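You operate a simulated robot arm through the tools that you are given. There is no shell and no other tool. Be economical: measure what you need, move in short steps, check, and stop when the job is done.

Carry out the task below with a simulated robot arm. There is one attempt and no reset: what you move stays moved.

TASK
Shut the slide under the lever.

It is judged by the outcome, as a careful person would: the job done as asked, and still so three seconds after it is handed in. It fails if anything else is knocked over, pushed out of place, dropped, spilled or broken.

THE ROBOT
A 6-joint arm with a two-finger parallel gripper, fixed in place. Base frame: the origin is at the foot of the arm, x ahead of it, y to its left, z up; the work surface is at about z = 1.9. Lengths are in cm, angles in degrees, forces in N, time in s.
With the tool pointing down near the work surface it reaches from about 20 to 46 cm from the base axis. Its first joint turns from -70.0 to 70.0 degrees. Payload 1.9 kg.
Tool frame: the origin (TCP) lies between the finger pads and is the grasp point; the fingertips stand 2.3 cm ahead of it; z points along the fingers, y is the line along which they close. The gripper opens to 9.4 cm. The fingers are 3.8 cm wide and 1 cm thick; the gripper's body (5.4 by 9.6 cm) begins 3.9 cm behind the TCP.
Orientation is told as [roll, pitch, yaw] about the base's x, y, z axes, in that order, counted from this pose: with the fingers straight down and closing along the base's y, the tool's x points along the base's -x, its y along +y and its z along -z.

THE INTERFACE
- The arm moves only by the tool nudge_tool. Its argument "targets" is a list of rows, each an object (a shift or turn left out is 0, a gripper value left out holds the last) with "linear": the shift along the tool's x, y, z in cm, a list of three; "rotation": the turn, a rotation vector about the tool's x, y, z in degrees, a list of three; "claw": the finger opening in cm, from 0 to 9.4. In form: [{"linear": [x, y, z], "rotation": [wx, wy, wz], "claw": claw}, ...]. A call has 1 to 20 rows; each row shifts and turns the commanded pose from where the row before left it, along the tool's axes as they then stand. A row lasts 0.2 s, in which the tool goes at most 5 cm and 8.6 degrees; a call with a longer step from one row to the next is refused whole, and so is a gripper value outside its range. A pose out of reach is approached as far as the arm can. The call stops where the force on the tool passes 40 N (or 10 N more than at its start, if that is more) or the arm is blocked; 0.2 s more then pass. The fingers move at their own pace (about 10.8 cm/s each) and stop on an object; they squeeze with about 25 N. The grip force told is the motor's: it shows also when the fingers shut on nothing. Time passes only in rows, and 0.2 s behind the last, so rows that do not move let the fingers close. It gives the time, the measured TCP pose, the force on the tool (base axes), the opening and the grip force at its end, in the units of the frame above (readings bear some noise), and new pictures: "show" is both (left out), scene, wrist or none.
- Cameras (640 x 400 px; columns grow to the right, rows downward): "scene" is fixed at [5.97, 32.08, 43.4]; the picture's right is [-0.72, -0.69, 0.00], its down [-0.31, 0.32, -0.89] and it looks along [0.62, -0.65, -0.45] (base axes); focal length 352 px, centre (320, 200). "wrist" rides on the gripper at [-3.9, 0, -4.4] in the tool frame; the picture's right is [0.00, -1.00, 0.00], its down [0.97, 0.00, -0.24] and it looks along [0.24, 0.00, 0.97] (tool axes); focal length 218 px, centre (320, 200).
- measure_at(camera, pixels): for up to 12 pixels [column, row] of the newest picture of that camera ("zoom" is the newest enlarged one), the place [x, y, z] in the base frame of the surface seen there, good to about 0.3 cm, but the place of the scene camera against the robot may be out by one fixed shift of up to 1.2 cm in any direction. No time passes.
- zoom(camera, box): a new picture of the part [left, top, right, bottom] of that camera's present view, enlarged. No time passes.
- job_done(): hands the job in; it is judged then, once.

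Work in short steps. Measure before you move; look again where a grasp or a placing could have gone wrong, and mend it. You have 60 turns and 120 pictures in all, the two below and enlarged ones among them. Open the gripper and draw the arm clear of the work before you hand the job in, unless the task says otherwise; then end with one line.

The tools are called after ">>>" as a command line: name --argument value ..., lists and objects as JSON in quotes. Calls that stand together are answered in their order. nudge_tool: Moves the arm, as the interface text tells. Its arguments: {"type":"object","properties":{"targets":{"type":"array","items":{"type":"object","properties":{"linear":{"type":"array","items":{"type":"number"}},"rotation":{"type":"array","items":{"type":"number"}},"claw":{"type":"number"}}}},"show":{"type":"string","enum":["both","scene","wrist","none"]}},"required":["targets"]} The other tools are called the same way: measure_at (camera, pixels) gives the place of the surface under pixels of a picture; zoom (camera, box) takes an enlarged picture of a part of a camera's view; job_done () hands the job in.

At the start:

```text
clock: 0.0
position: [28.34, -16.28, 29.63]
tcp_rot: [0.1, -0.1, -0.1]
contact_force: [0.1, 0.5, -0.6]
opening: 9.4
finger_force: 0.1
```

scene: 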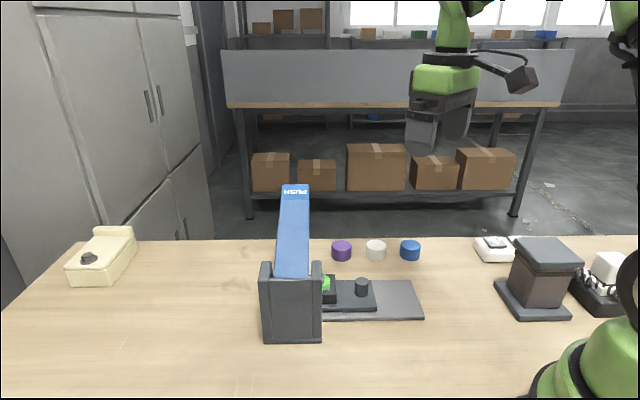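
wrist: 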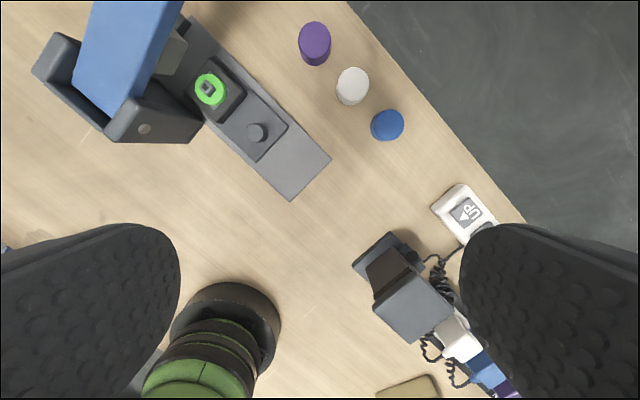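

I'll look closer at the lever mechanism around (310,280) in the scene and (200,100) in the wrist view.

>>> zoom --camera "scene" --box '[240, 170, 440, 350]'

>>> zoom --camera "wrist" --box '[20, 0, 350, 206]'

>>> measure_at --camera "wrist" --pixels '[[258, 131], [209, 89], [290, 199], [329, 159], [250, 160], [287, 128], [188, 20], [215, 120], [240, 92], [125, 80], [150, 127], [60, 60]]'

>>> measure_at --camera "scene" --pixels '[[362, 282], [326, 284], [421, 318], [411, 282], [375, 308], [372, 282], [295, 190], [292, 275], [266, 262], [316, 264], [264, 343], [321, 342]]'

```text
2.22 times, centred on (340, 260) of scene
```

zoom: 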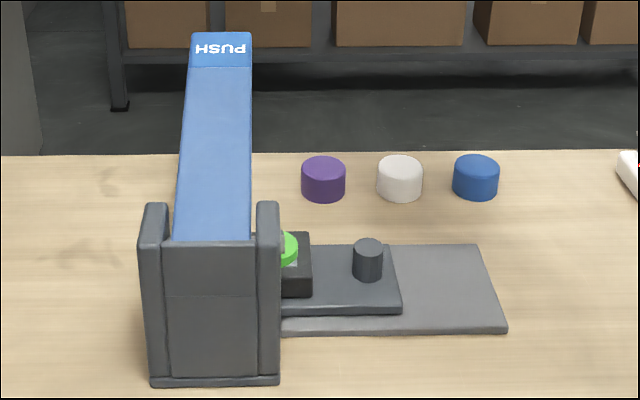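

```text
1.94 times, centred on (185, 103) of wrist
```

zoom: 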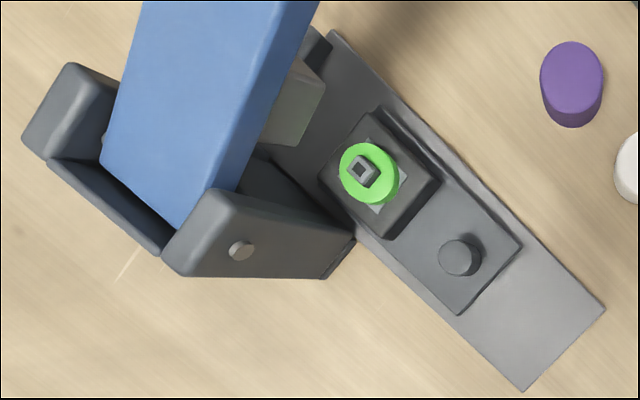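

```text
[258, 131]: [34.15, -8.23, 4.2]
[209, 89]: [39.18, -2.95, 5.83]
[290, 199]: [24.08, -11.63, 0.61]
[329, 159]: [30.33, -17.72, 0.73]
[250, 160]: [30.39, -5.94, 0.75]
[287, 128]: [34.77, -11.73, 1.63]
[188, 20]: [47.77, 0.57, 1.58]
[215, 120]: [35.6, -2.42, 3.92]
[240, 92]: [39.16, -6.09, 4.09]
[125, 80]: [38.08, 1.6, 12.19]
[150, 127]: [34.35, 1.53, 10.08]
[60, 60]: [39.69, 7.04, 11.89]
```

```text
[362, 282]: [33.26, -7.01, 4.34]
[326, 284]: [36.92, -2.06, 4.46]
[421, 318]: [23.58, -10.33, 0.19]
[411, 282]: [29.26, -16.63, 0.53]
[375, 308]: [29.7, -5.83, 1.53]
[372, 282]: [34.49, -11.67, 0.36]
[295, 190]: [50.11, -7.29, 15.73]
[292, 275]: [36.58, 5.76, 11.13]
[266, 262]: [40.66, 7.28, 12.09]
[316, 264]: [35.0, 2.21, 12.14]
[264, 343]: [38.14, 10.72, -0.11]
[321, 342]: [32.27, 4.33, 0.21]
```

The slide (carriage with knob at wrist (258,131)) runs along about (0.7,0.7) and is out by some 4–5 cm. I measure heights of the carriage top, table, presser and knob.

>>> measure_at --camera "wrist" --pixels '[[272, 143], [262, 150], [240, 128], [300, 165], [300, 260], [172, 55], [165, 68], [254, 132], [262, 128], [200, 135], [280, 133], [180, 10]]'

>>> measure_at --camera "scene" --pixels '[[362, 279], [350, 300], [371, 297], [395, 300], [362, 290], [450, 300], [345, 282], [370, 306]]'

```text
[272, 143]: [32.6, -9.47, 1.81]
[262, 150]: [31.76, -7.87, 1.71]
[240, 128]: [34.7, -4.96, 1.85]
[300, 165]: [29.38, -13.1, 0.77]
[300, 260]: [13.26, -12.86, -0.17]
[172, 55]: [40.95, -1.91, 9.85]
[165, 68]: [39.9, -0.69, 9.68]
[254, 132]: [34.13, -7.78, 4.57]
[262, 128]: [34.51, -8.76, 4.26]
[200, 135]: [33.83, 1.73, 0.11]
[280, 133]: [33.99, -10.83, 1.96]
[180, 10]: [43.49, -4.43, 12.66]
```

```text
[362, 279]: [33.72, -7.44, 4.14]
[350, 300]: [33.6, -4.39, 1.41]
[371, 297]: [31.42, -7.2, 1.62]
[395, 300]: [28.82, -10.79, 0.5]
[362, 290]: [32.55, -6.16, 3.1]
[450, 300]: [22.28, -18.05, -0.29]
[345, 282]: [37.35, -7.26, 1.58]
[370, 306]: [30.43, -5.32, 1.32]
```

Table reads z≈0, carriage top ≈1.8, knob top ≈4.3 at (34.2,-8.2). I close the gripper, turn 46° to align with the rail, and go above a spot behind the knob.

>>> nudge_tool --targets '[{"linear": [-1.4, 2.45, 0], "claw": 0}, {"linear": [-1.4, 2.45, 0]}, {"rotation": [0, 0, -7.7], "linear": [0, 0, 2]}, {"rotation": [0, 0, -7.7], "linear": [0, 0, 3]}, {"rotation": [0, 0, -7.7], "linear": [0, 0, 3]}, {"rotation": [0, 0, -7.7], "linear": [0, 0, 3]}, {"rotation": [0, 0, -7.6], "linear": [0, 0, 3]}, {"rotation": [0, 0, -7.6], "linear": [0, 0, 2]}, {"linear": [0, 0, 2]}, {}]'

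```text
clock: 2.2
position: [31.25, -11.35, 11.7]
tcp_rot: [-0.1, 0.1, 46.1]
contact_force: [0.5, 0.3, 0.0]
opening: 0.0
finger_force: 25.1
```

scene: 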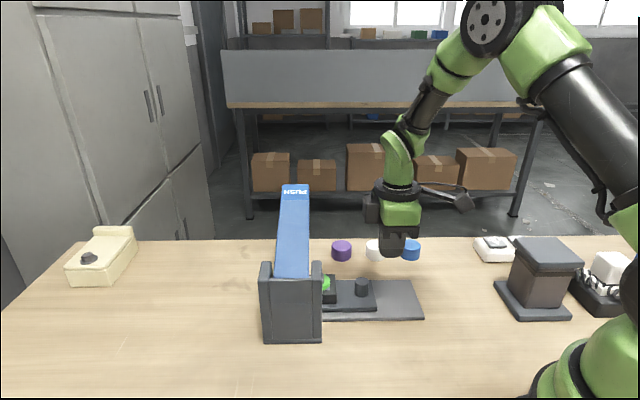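
wrist: 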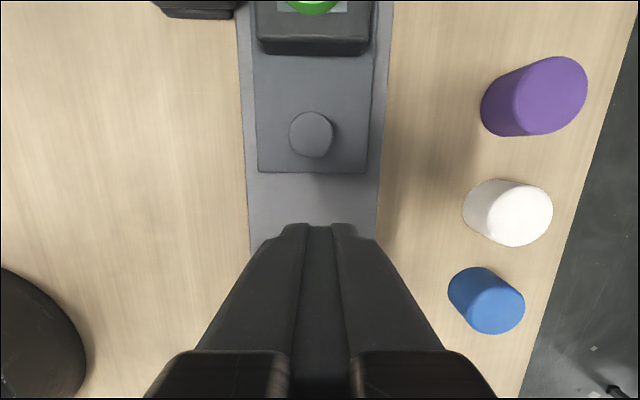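

The rail is aligned with the tool (knob at (311,133), fingers ahead at (320,230)). I re-measure close up.

>>> measure_at --camera "wrist" --pixels '[[311, 130], [311, 152], [290, 133], [331, 133], [270, 160], [350, 165], [275, 190], [200, 200], [320, 228], [300, 60], [530, 120], [311, 172]]'

```text
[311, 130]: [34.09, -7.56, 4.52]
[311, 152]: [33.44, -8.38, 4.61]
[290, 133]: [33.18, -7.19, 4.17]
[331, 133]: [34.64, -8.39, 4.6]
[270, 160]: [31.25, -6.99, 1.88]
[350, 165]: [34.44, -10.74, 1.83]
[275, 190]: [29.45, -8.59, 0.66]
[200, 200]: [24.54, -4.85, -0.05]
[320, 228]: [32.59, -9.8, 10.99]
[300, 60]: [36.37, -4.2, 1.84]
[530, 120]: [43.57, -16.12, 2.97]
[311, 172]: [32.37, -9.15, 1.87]
```

Knob is 4.3 cm ahead and 0.45 cm to the tool's +y. I shift sideways and descend so the tips are near z≈2.9, behind the knob.

>>> nudge_tool --targets '[{"linear": [0, 0.45, 1.5]}, {"linear": [0, 0, 1.5]}, {"linear": [0, 0, 1.5]}, {"linear": [0, 0, 1.0]}, {"linear": [0, 0, 0.9]}, {}]'

```text
clock: 3.6
position: [30.79, -11.1, 5.35]
tcp_rot: [0.0, 0.0, 45.9]
contact_force: [0.0, 0.6, 0.2]
opening: 0.01
finger_force: 24.9
```

scene: 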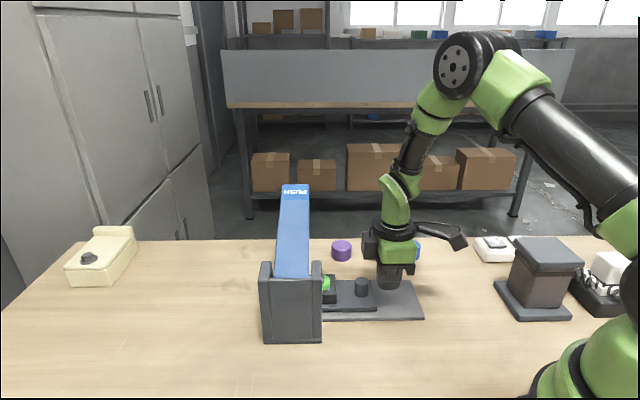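
wrist: 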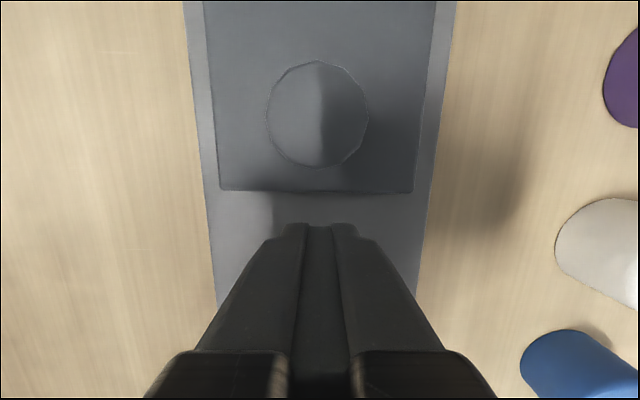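

Fingers are just behind the knob, centred (knob at (318,113)). I push toward the lever in small steps, 3 cm first.

>>> nudge_tool --targets '[{"linear": [-0.5, 0, 0]}, {"linear": [-0.5, 0, 0]}, {"linear": [-0.5, 0, 0]}, {"linear": [-0.5, 0, 0]}, {"linear": [-0.5, 0, 0]}, {"linear": [-0.5, 0, 0]}, {}]'

```text
clock: 5.2
position: [32.87, -9.0, 5.29]
tcp_rot: [0.0, 0.1, 45.9]
contact_force: [0.9, 0.2, 0.1]
opening: 0.01
finger_force: 25.0
```

scene: 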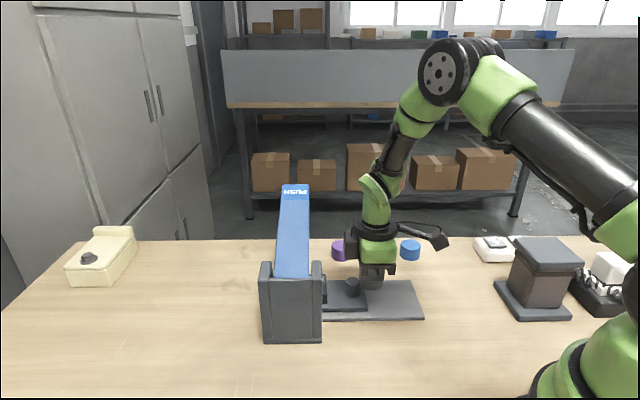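
wrist: 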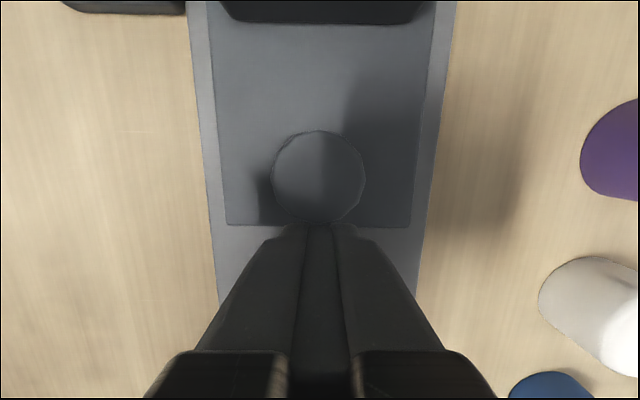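

The slide moves freely. I push on 1.6 cm.

>>> nudge_tool --targets '[{"linear": [-0.4, 0, 0]}, {"linear": [-0.4, 0, 0]}, {"linear": [-0.4, 0, 0]}, {"linear": [-0.4, 0, 0]}, {}]'

```text
clock: 6.4
position: [34.07, -7.84, 5.33]
tcp_rot: [0.0, 0.1, 46.0]
contact_force: [0.2, 0.5, 0.0]
opening: 0.0
finger_force: 24.7
```

scene: 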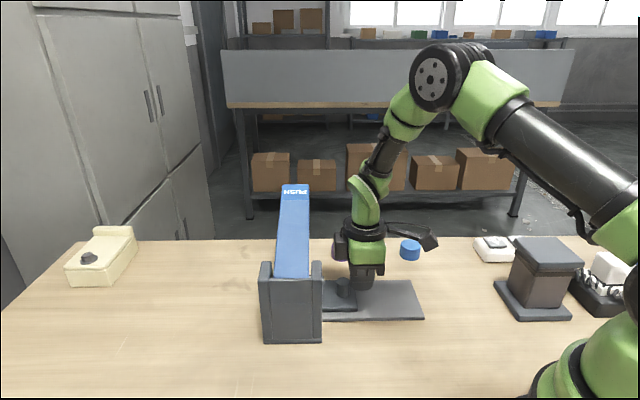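
wrist: 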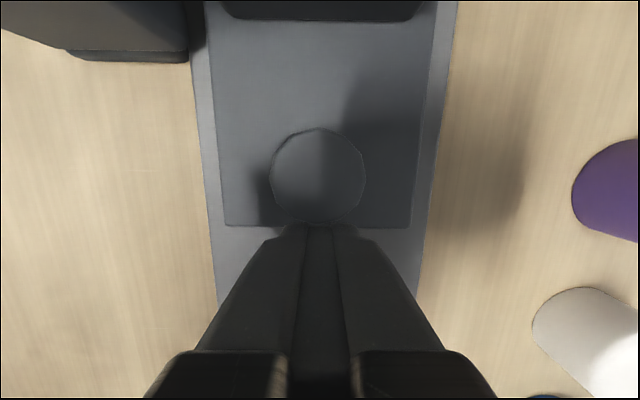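

Still free and with clearance to the lever. Continuing in finer steps.

>>> nudge_tool --targets '[{"linear": [-0.3, 0, 0]}, {"linear": [-0.3, 0, 0]}, {"linear": [-0.3, 0, 0]}, {"linear": [-0.3, 0, 0]}, {}]'

```text
clock: 7.6
position: [34.97, -7.03, 5.4]
tcp_rot: [-0.1, 0.2, 45.8]
contact_force: [-14.3, -18.0, 8.7]
opening: 0.0
finger_force: 25.1
```

scene: 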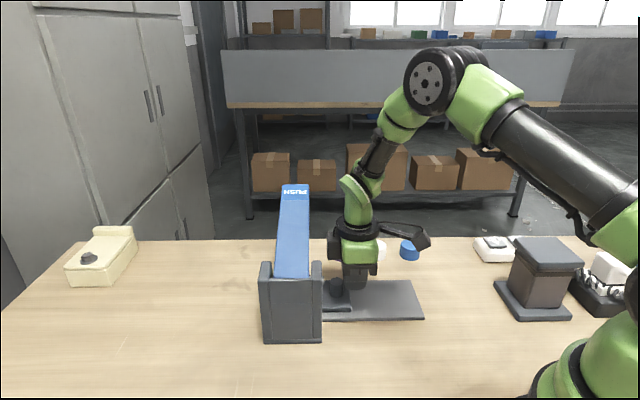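
wrist: 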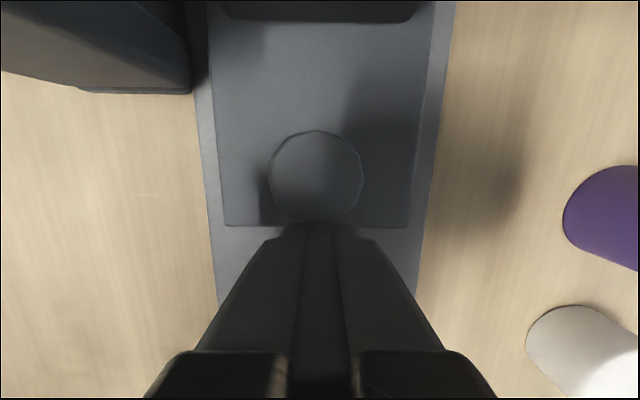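

A 23 N resistance after about 4.3 cm of travel suggests the end stop. I back off, lift and check.

>>> nudge_tool --targets '[{"linear": [1, 0, 0]}, {"linear": [1.5, 0, 0]}, {"linear": [2, 0, 0]}, {"linear": [1, 0, -2]}, {"linear": [1, 0, -3]}, {"linear": [0, 0, -4]}, {}]'

>>> zoom --camera "scene" --box '[240, 170, 440, 350]'

```text
clock: 9.2
position: [30.28, -11.56, 14.34]
tcp_rot: [0.0, 0.0, 46.0]
contact_force: [0.3, 0.7, -0.1]
opening: 0.01
finger_force: 24.9
```

scene: 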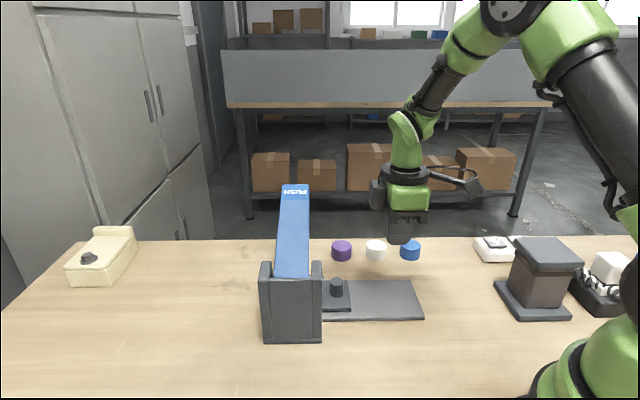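
wrist: 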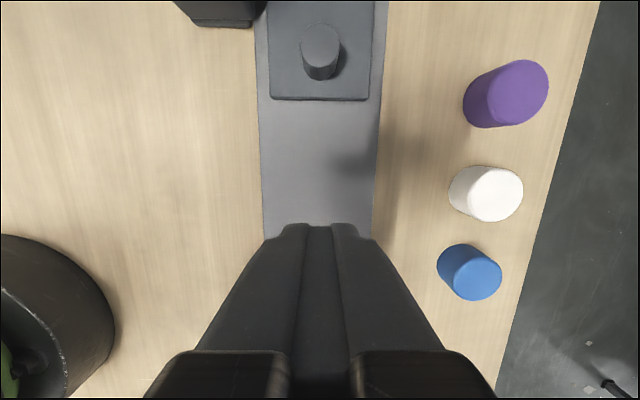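

```text
2.22 times, centred on (340, 260) of scene
```

zoom: 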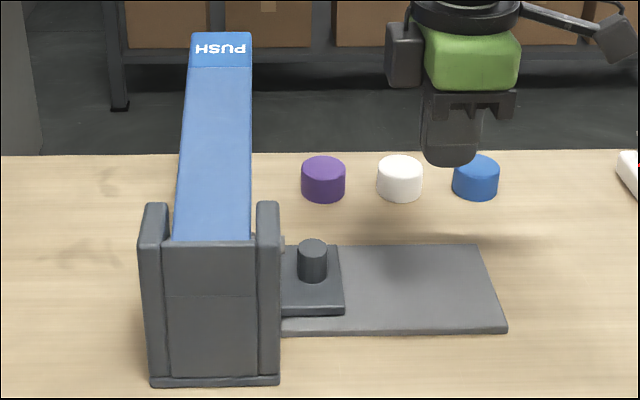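

The nest is now under the lever. I open the gripper, draw back and up, and measure that the slide stayed in.

>>> nudge_tool --targets '[{"linear": [1, 0, -4], "claw": 9.4}, {"linear": [1, 0, -4]}, {"linear": [1, 0, -4]}, {"linear": [0, 0, -3]}, {}, {}]'

```text
clock: 10.6
position: [28.25, -13.96, 29.44]
tcp_rot: [0.0, 0.0, 46.1]
contact_force: [0.6, 0.3, 0.6]
opening: 9.4
finger_force: 0.1
```

scene: 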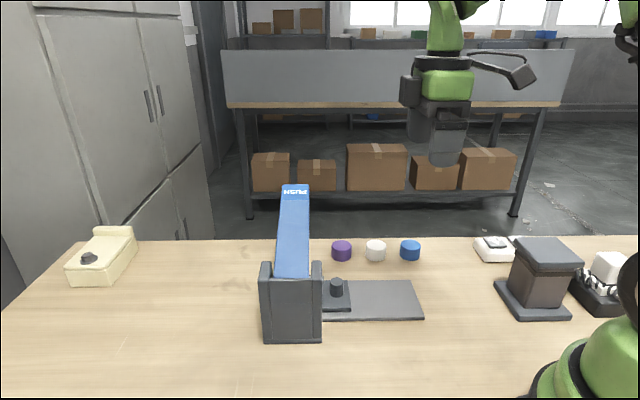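
wrist: 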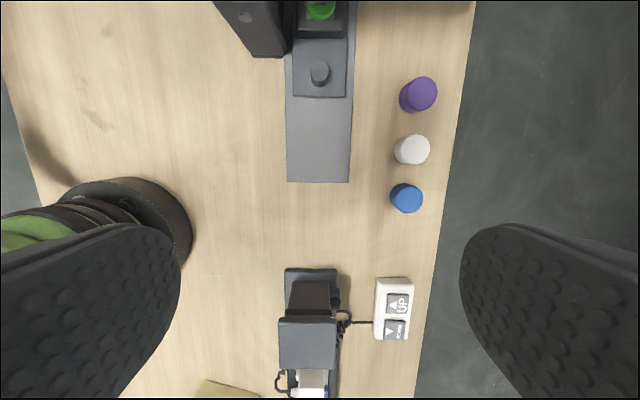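

>>> measure_at --camera "wrist" --pixels '[[319, 70], [320, 10], [317, 97], [317, 182]]'

>>> zoom --camera "wrist" --box '[210, 0, 430, 138]'

```text
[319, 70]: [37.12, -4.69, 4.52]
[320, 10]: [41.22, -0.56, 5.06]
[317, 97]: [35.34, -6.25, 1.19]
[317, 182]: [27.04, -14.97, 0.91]
```

```text
2.90 times, centred on (320, 69) of wrist
```

zoom: 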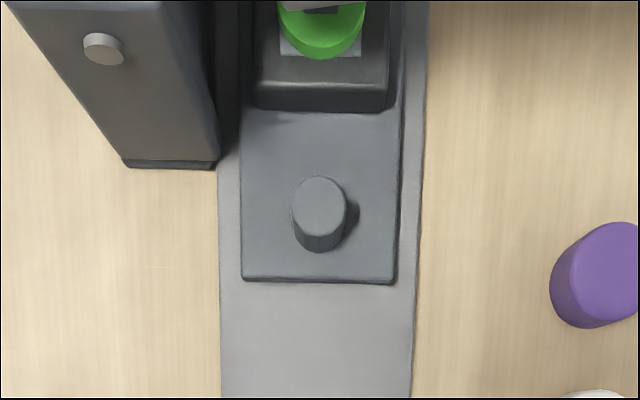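

The slide moved 4.5 cm, the nest is centred on the lever line, and nothing else moved. To be sure it is the end stop and not just friction, I go back for one gentle check push.

>>> nudge_tool --targets '[{"linear": [0, 0, 3], "claw": 0}, {"linear": [-1, 0, 4]}, {"linear": [-1, 0, 4]}, {"linear": [-1, 0, 4]}, {"linear": [0, 0, 4]}, {"linear": [-1, 0, 3]}, {"linear": [-1, 0, 2]}, {}]' --show "wrist"

```text
clock: 12.4
position: [31.75, -10.26, 5.26]
tcp_rot: [0.0, 0.1, 46.0]
contact_force: [1.0, 0.3, -0.4]
opening: 0.01
finger_force: 25.3
```

wrist: 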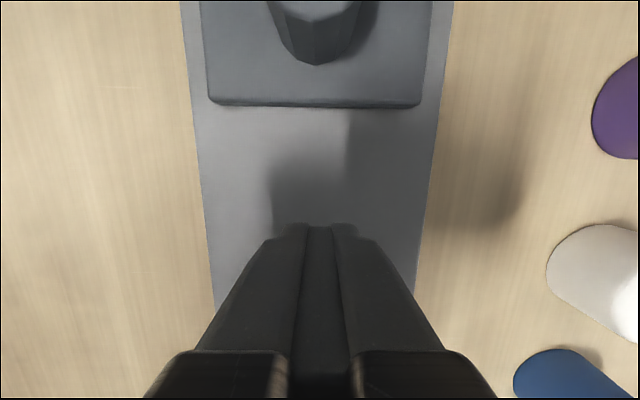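

>>> nudge_tool --targets '[{"linear": [-1, 0, 0]}, {"linear": [-1, 0, 0]}, {"linear": [-1, 0, 0]}, {"linear": [-0.7, 0, 0]}, {"linear": [-0.4, 0, 0]}, {"linear": [-0.2, 0, 0]}, {"linear": [-0.1, 0, 0]}, {"linear": [-0.1, 0, 0]}, {"linear": [-0.1, 0, 0]}, {"linear": [-0.1, 0, 0]}]' --show "scene"

```text
clock: 14.7
position: [34.78, -6.95, 5.3]
tcp_rot: [0.2, 0.3, 45.8]
contact_force: [-1.3, -1.6, 0.8]
opening: 0.0
finger_force: 25.0
stopped in row 10: the force on the tool passed its limit (the readings are from after the stop); the commanded pose is now the measured one
```

scene: 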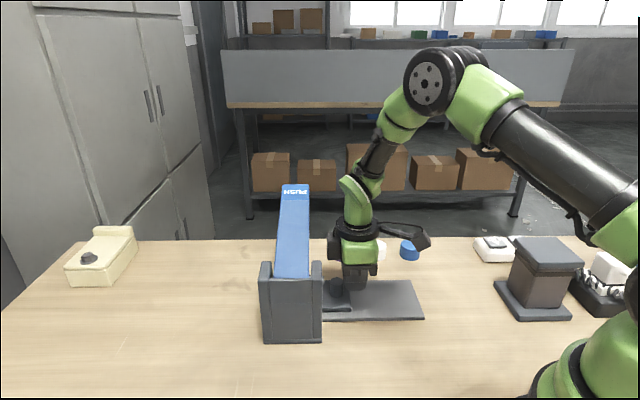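

It is a hard stop: the force limit was reached at the same place. I back off, rise and open the gripper.

>>> nudge_tool --targets '[{"linear": [1, 0, 0]}, {"linear": [1.5, 0, 0]}, {"linear": [2, 0, 0]}, {"linear": [1, 0, -2]}, {"linear": [1, 0, -4]}, {"linear": [0, 0, -4], "claw": 9.4}, {"linear": [1, 0, -4]}, {"linear": [1, 0, -4]}, {"linear": [0, 0, -4]}, {}, {}]'

```text
clock: 17.1
position: [29.1, -12.94, 27.42]
tcp_rot: [0.2, 0.3, 45.8]
contact_force: [-0.9, -0.3, 0.0]
opening: 9.4
finger_force: 0.0
```

scene: 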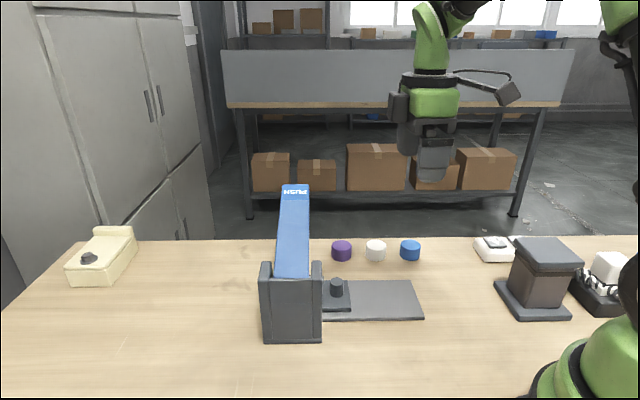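
wrist: 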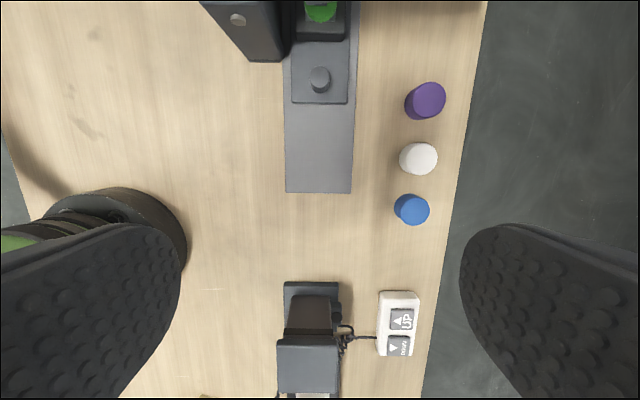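

The slide stays fully in, everything else is where it was, and the arm is clear.

>>> job_done

```text
The job is handed in.
```

The slide under the lever is shut: I pushed it in about 4.5 cm to its hard stop, nothing else moved, and the arm is clear with the gripper open.
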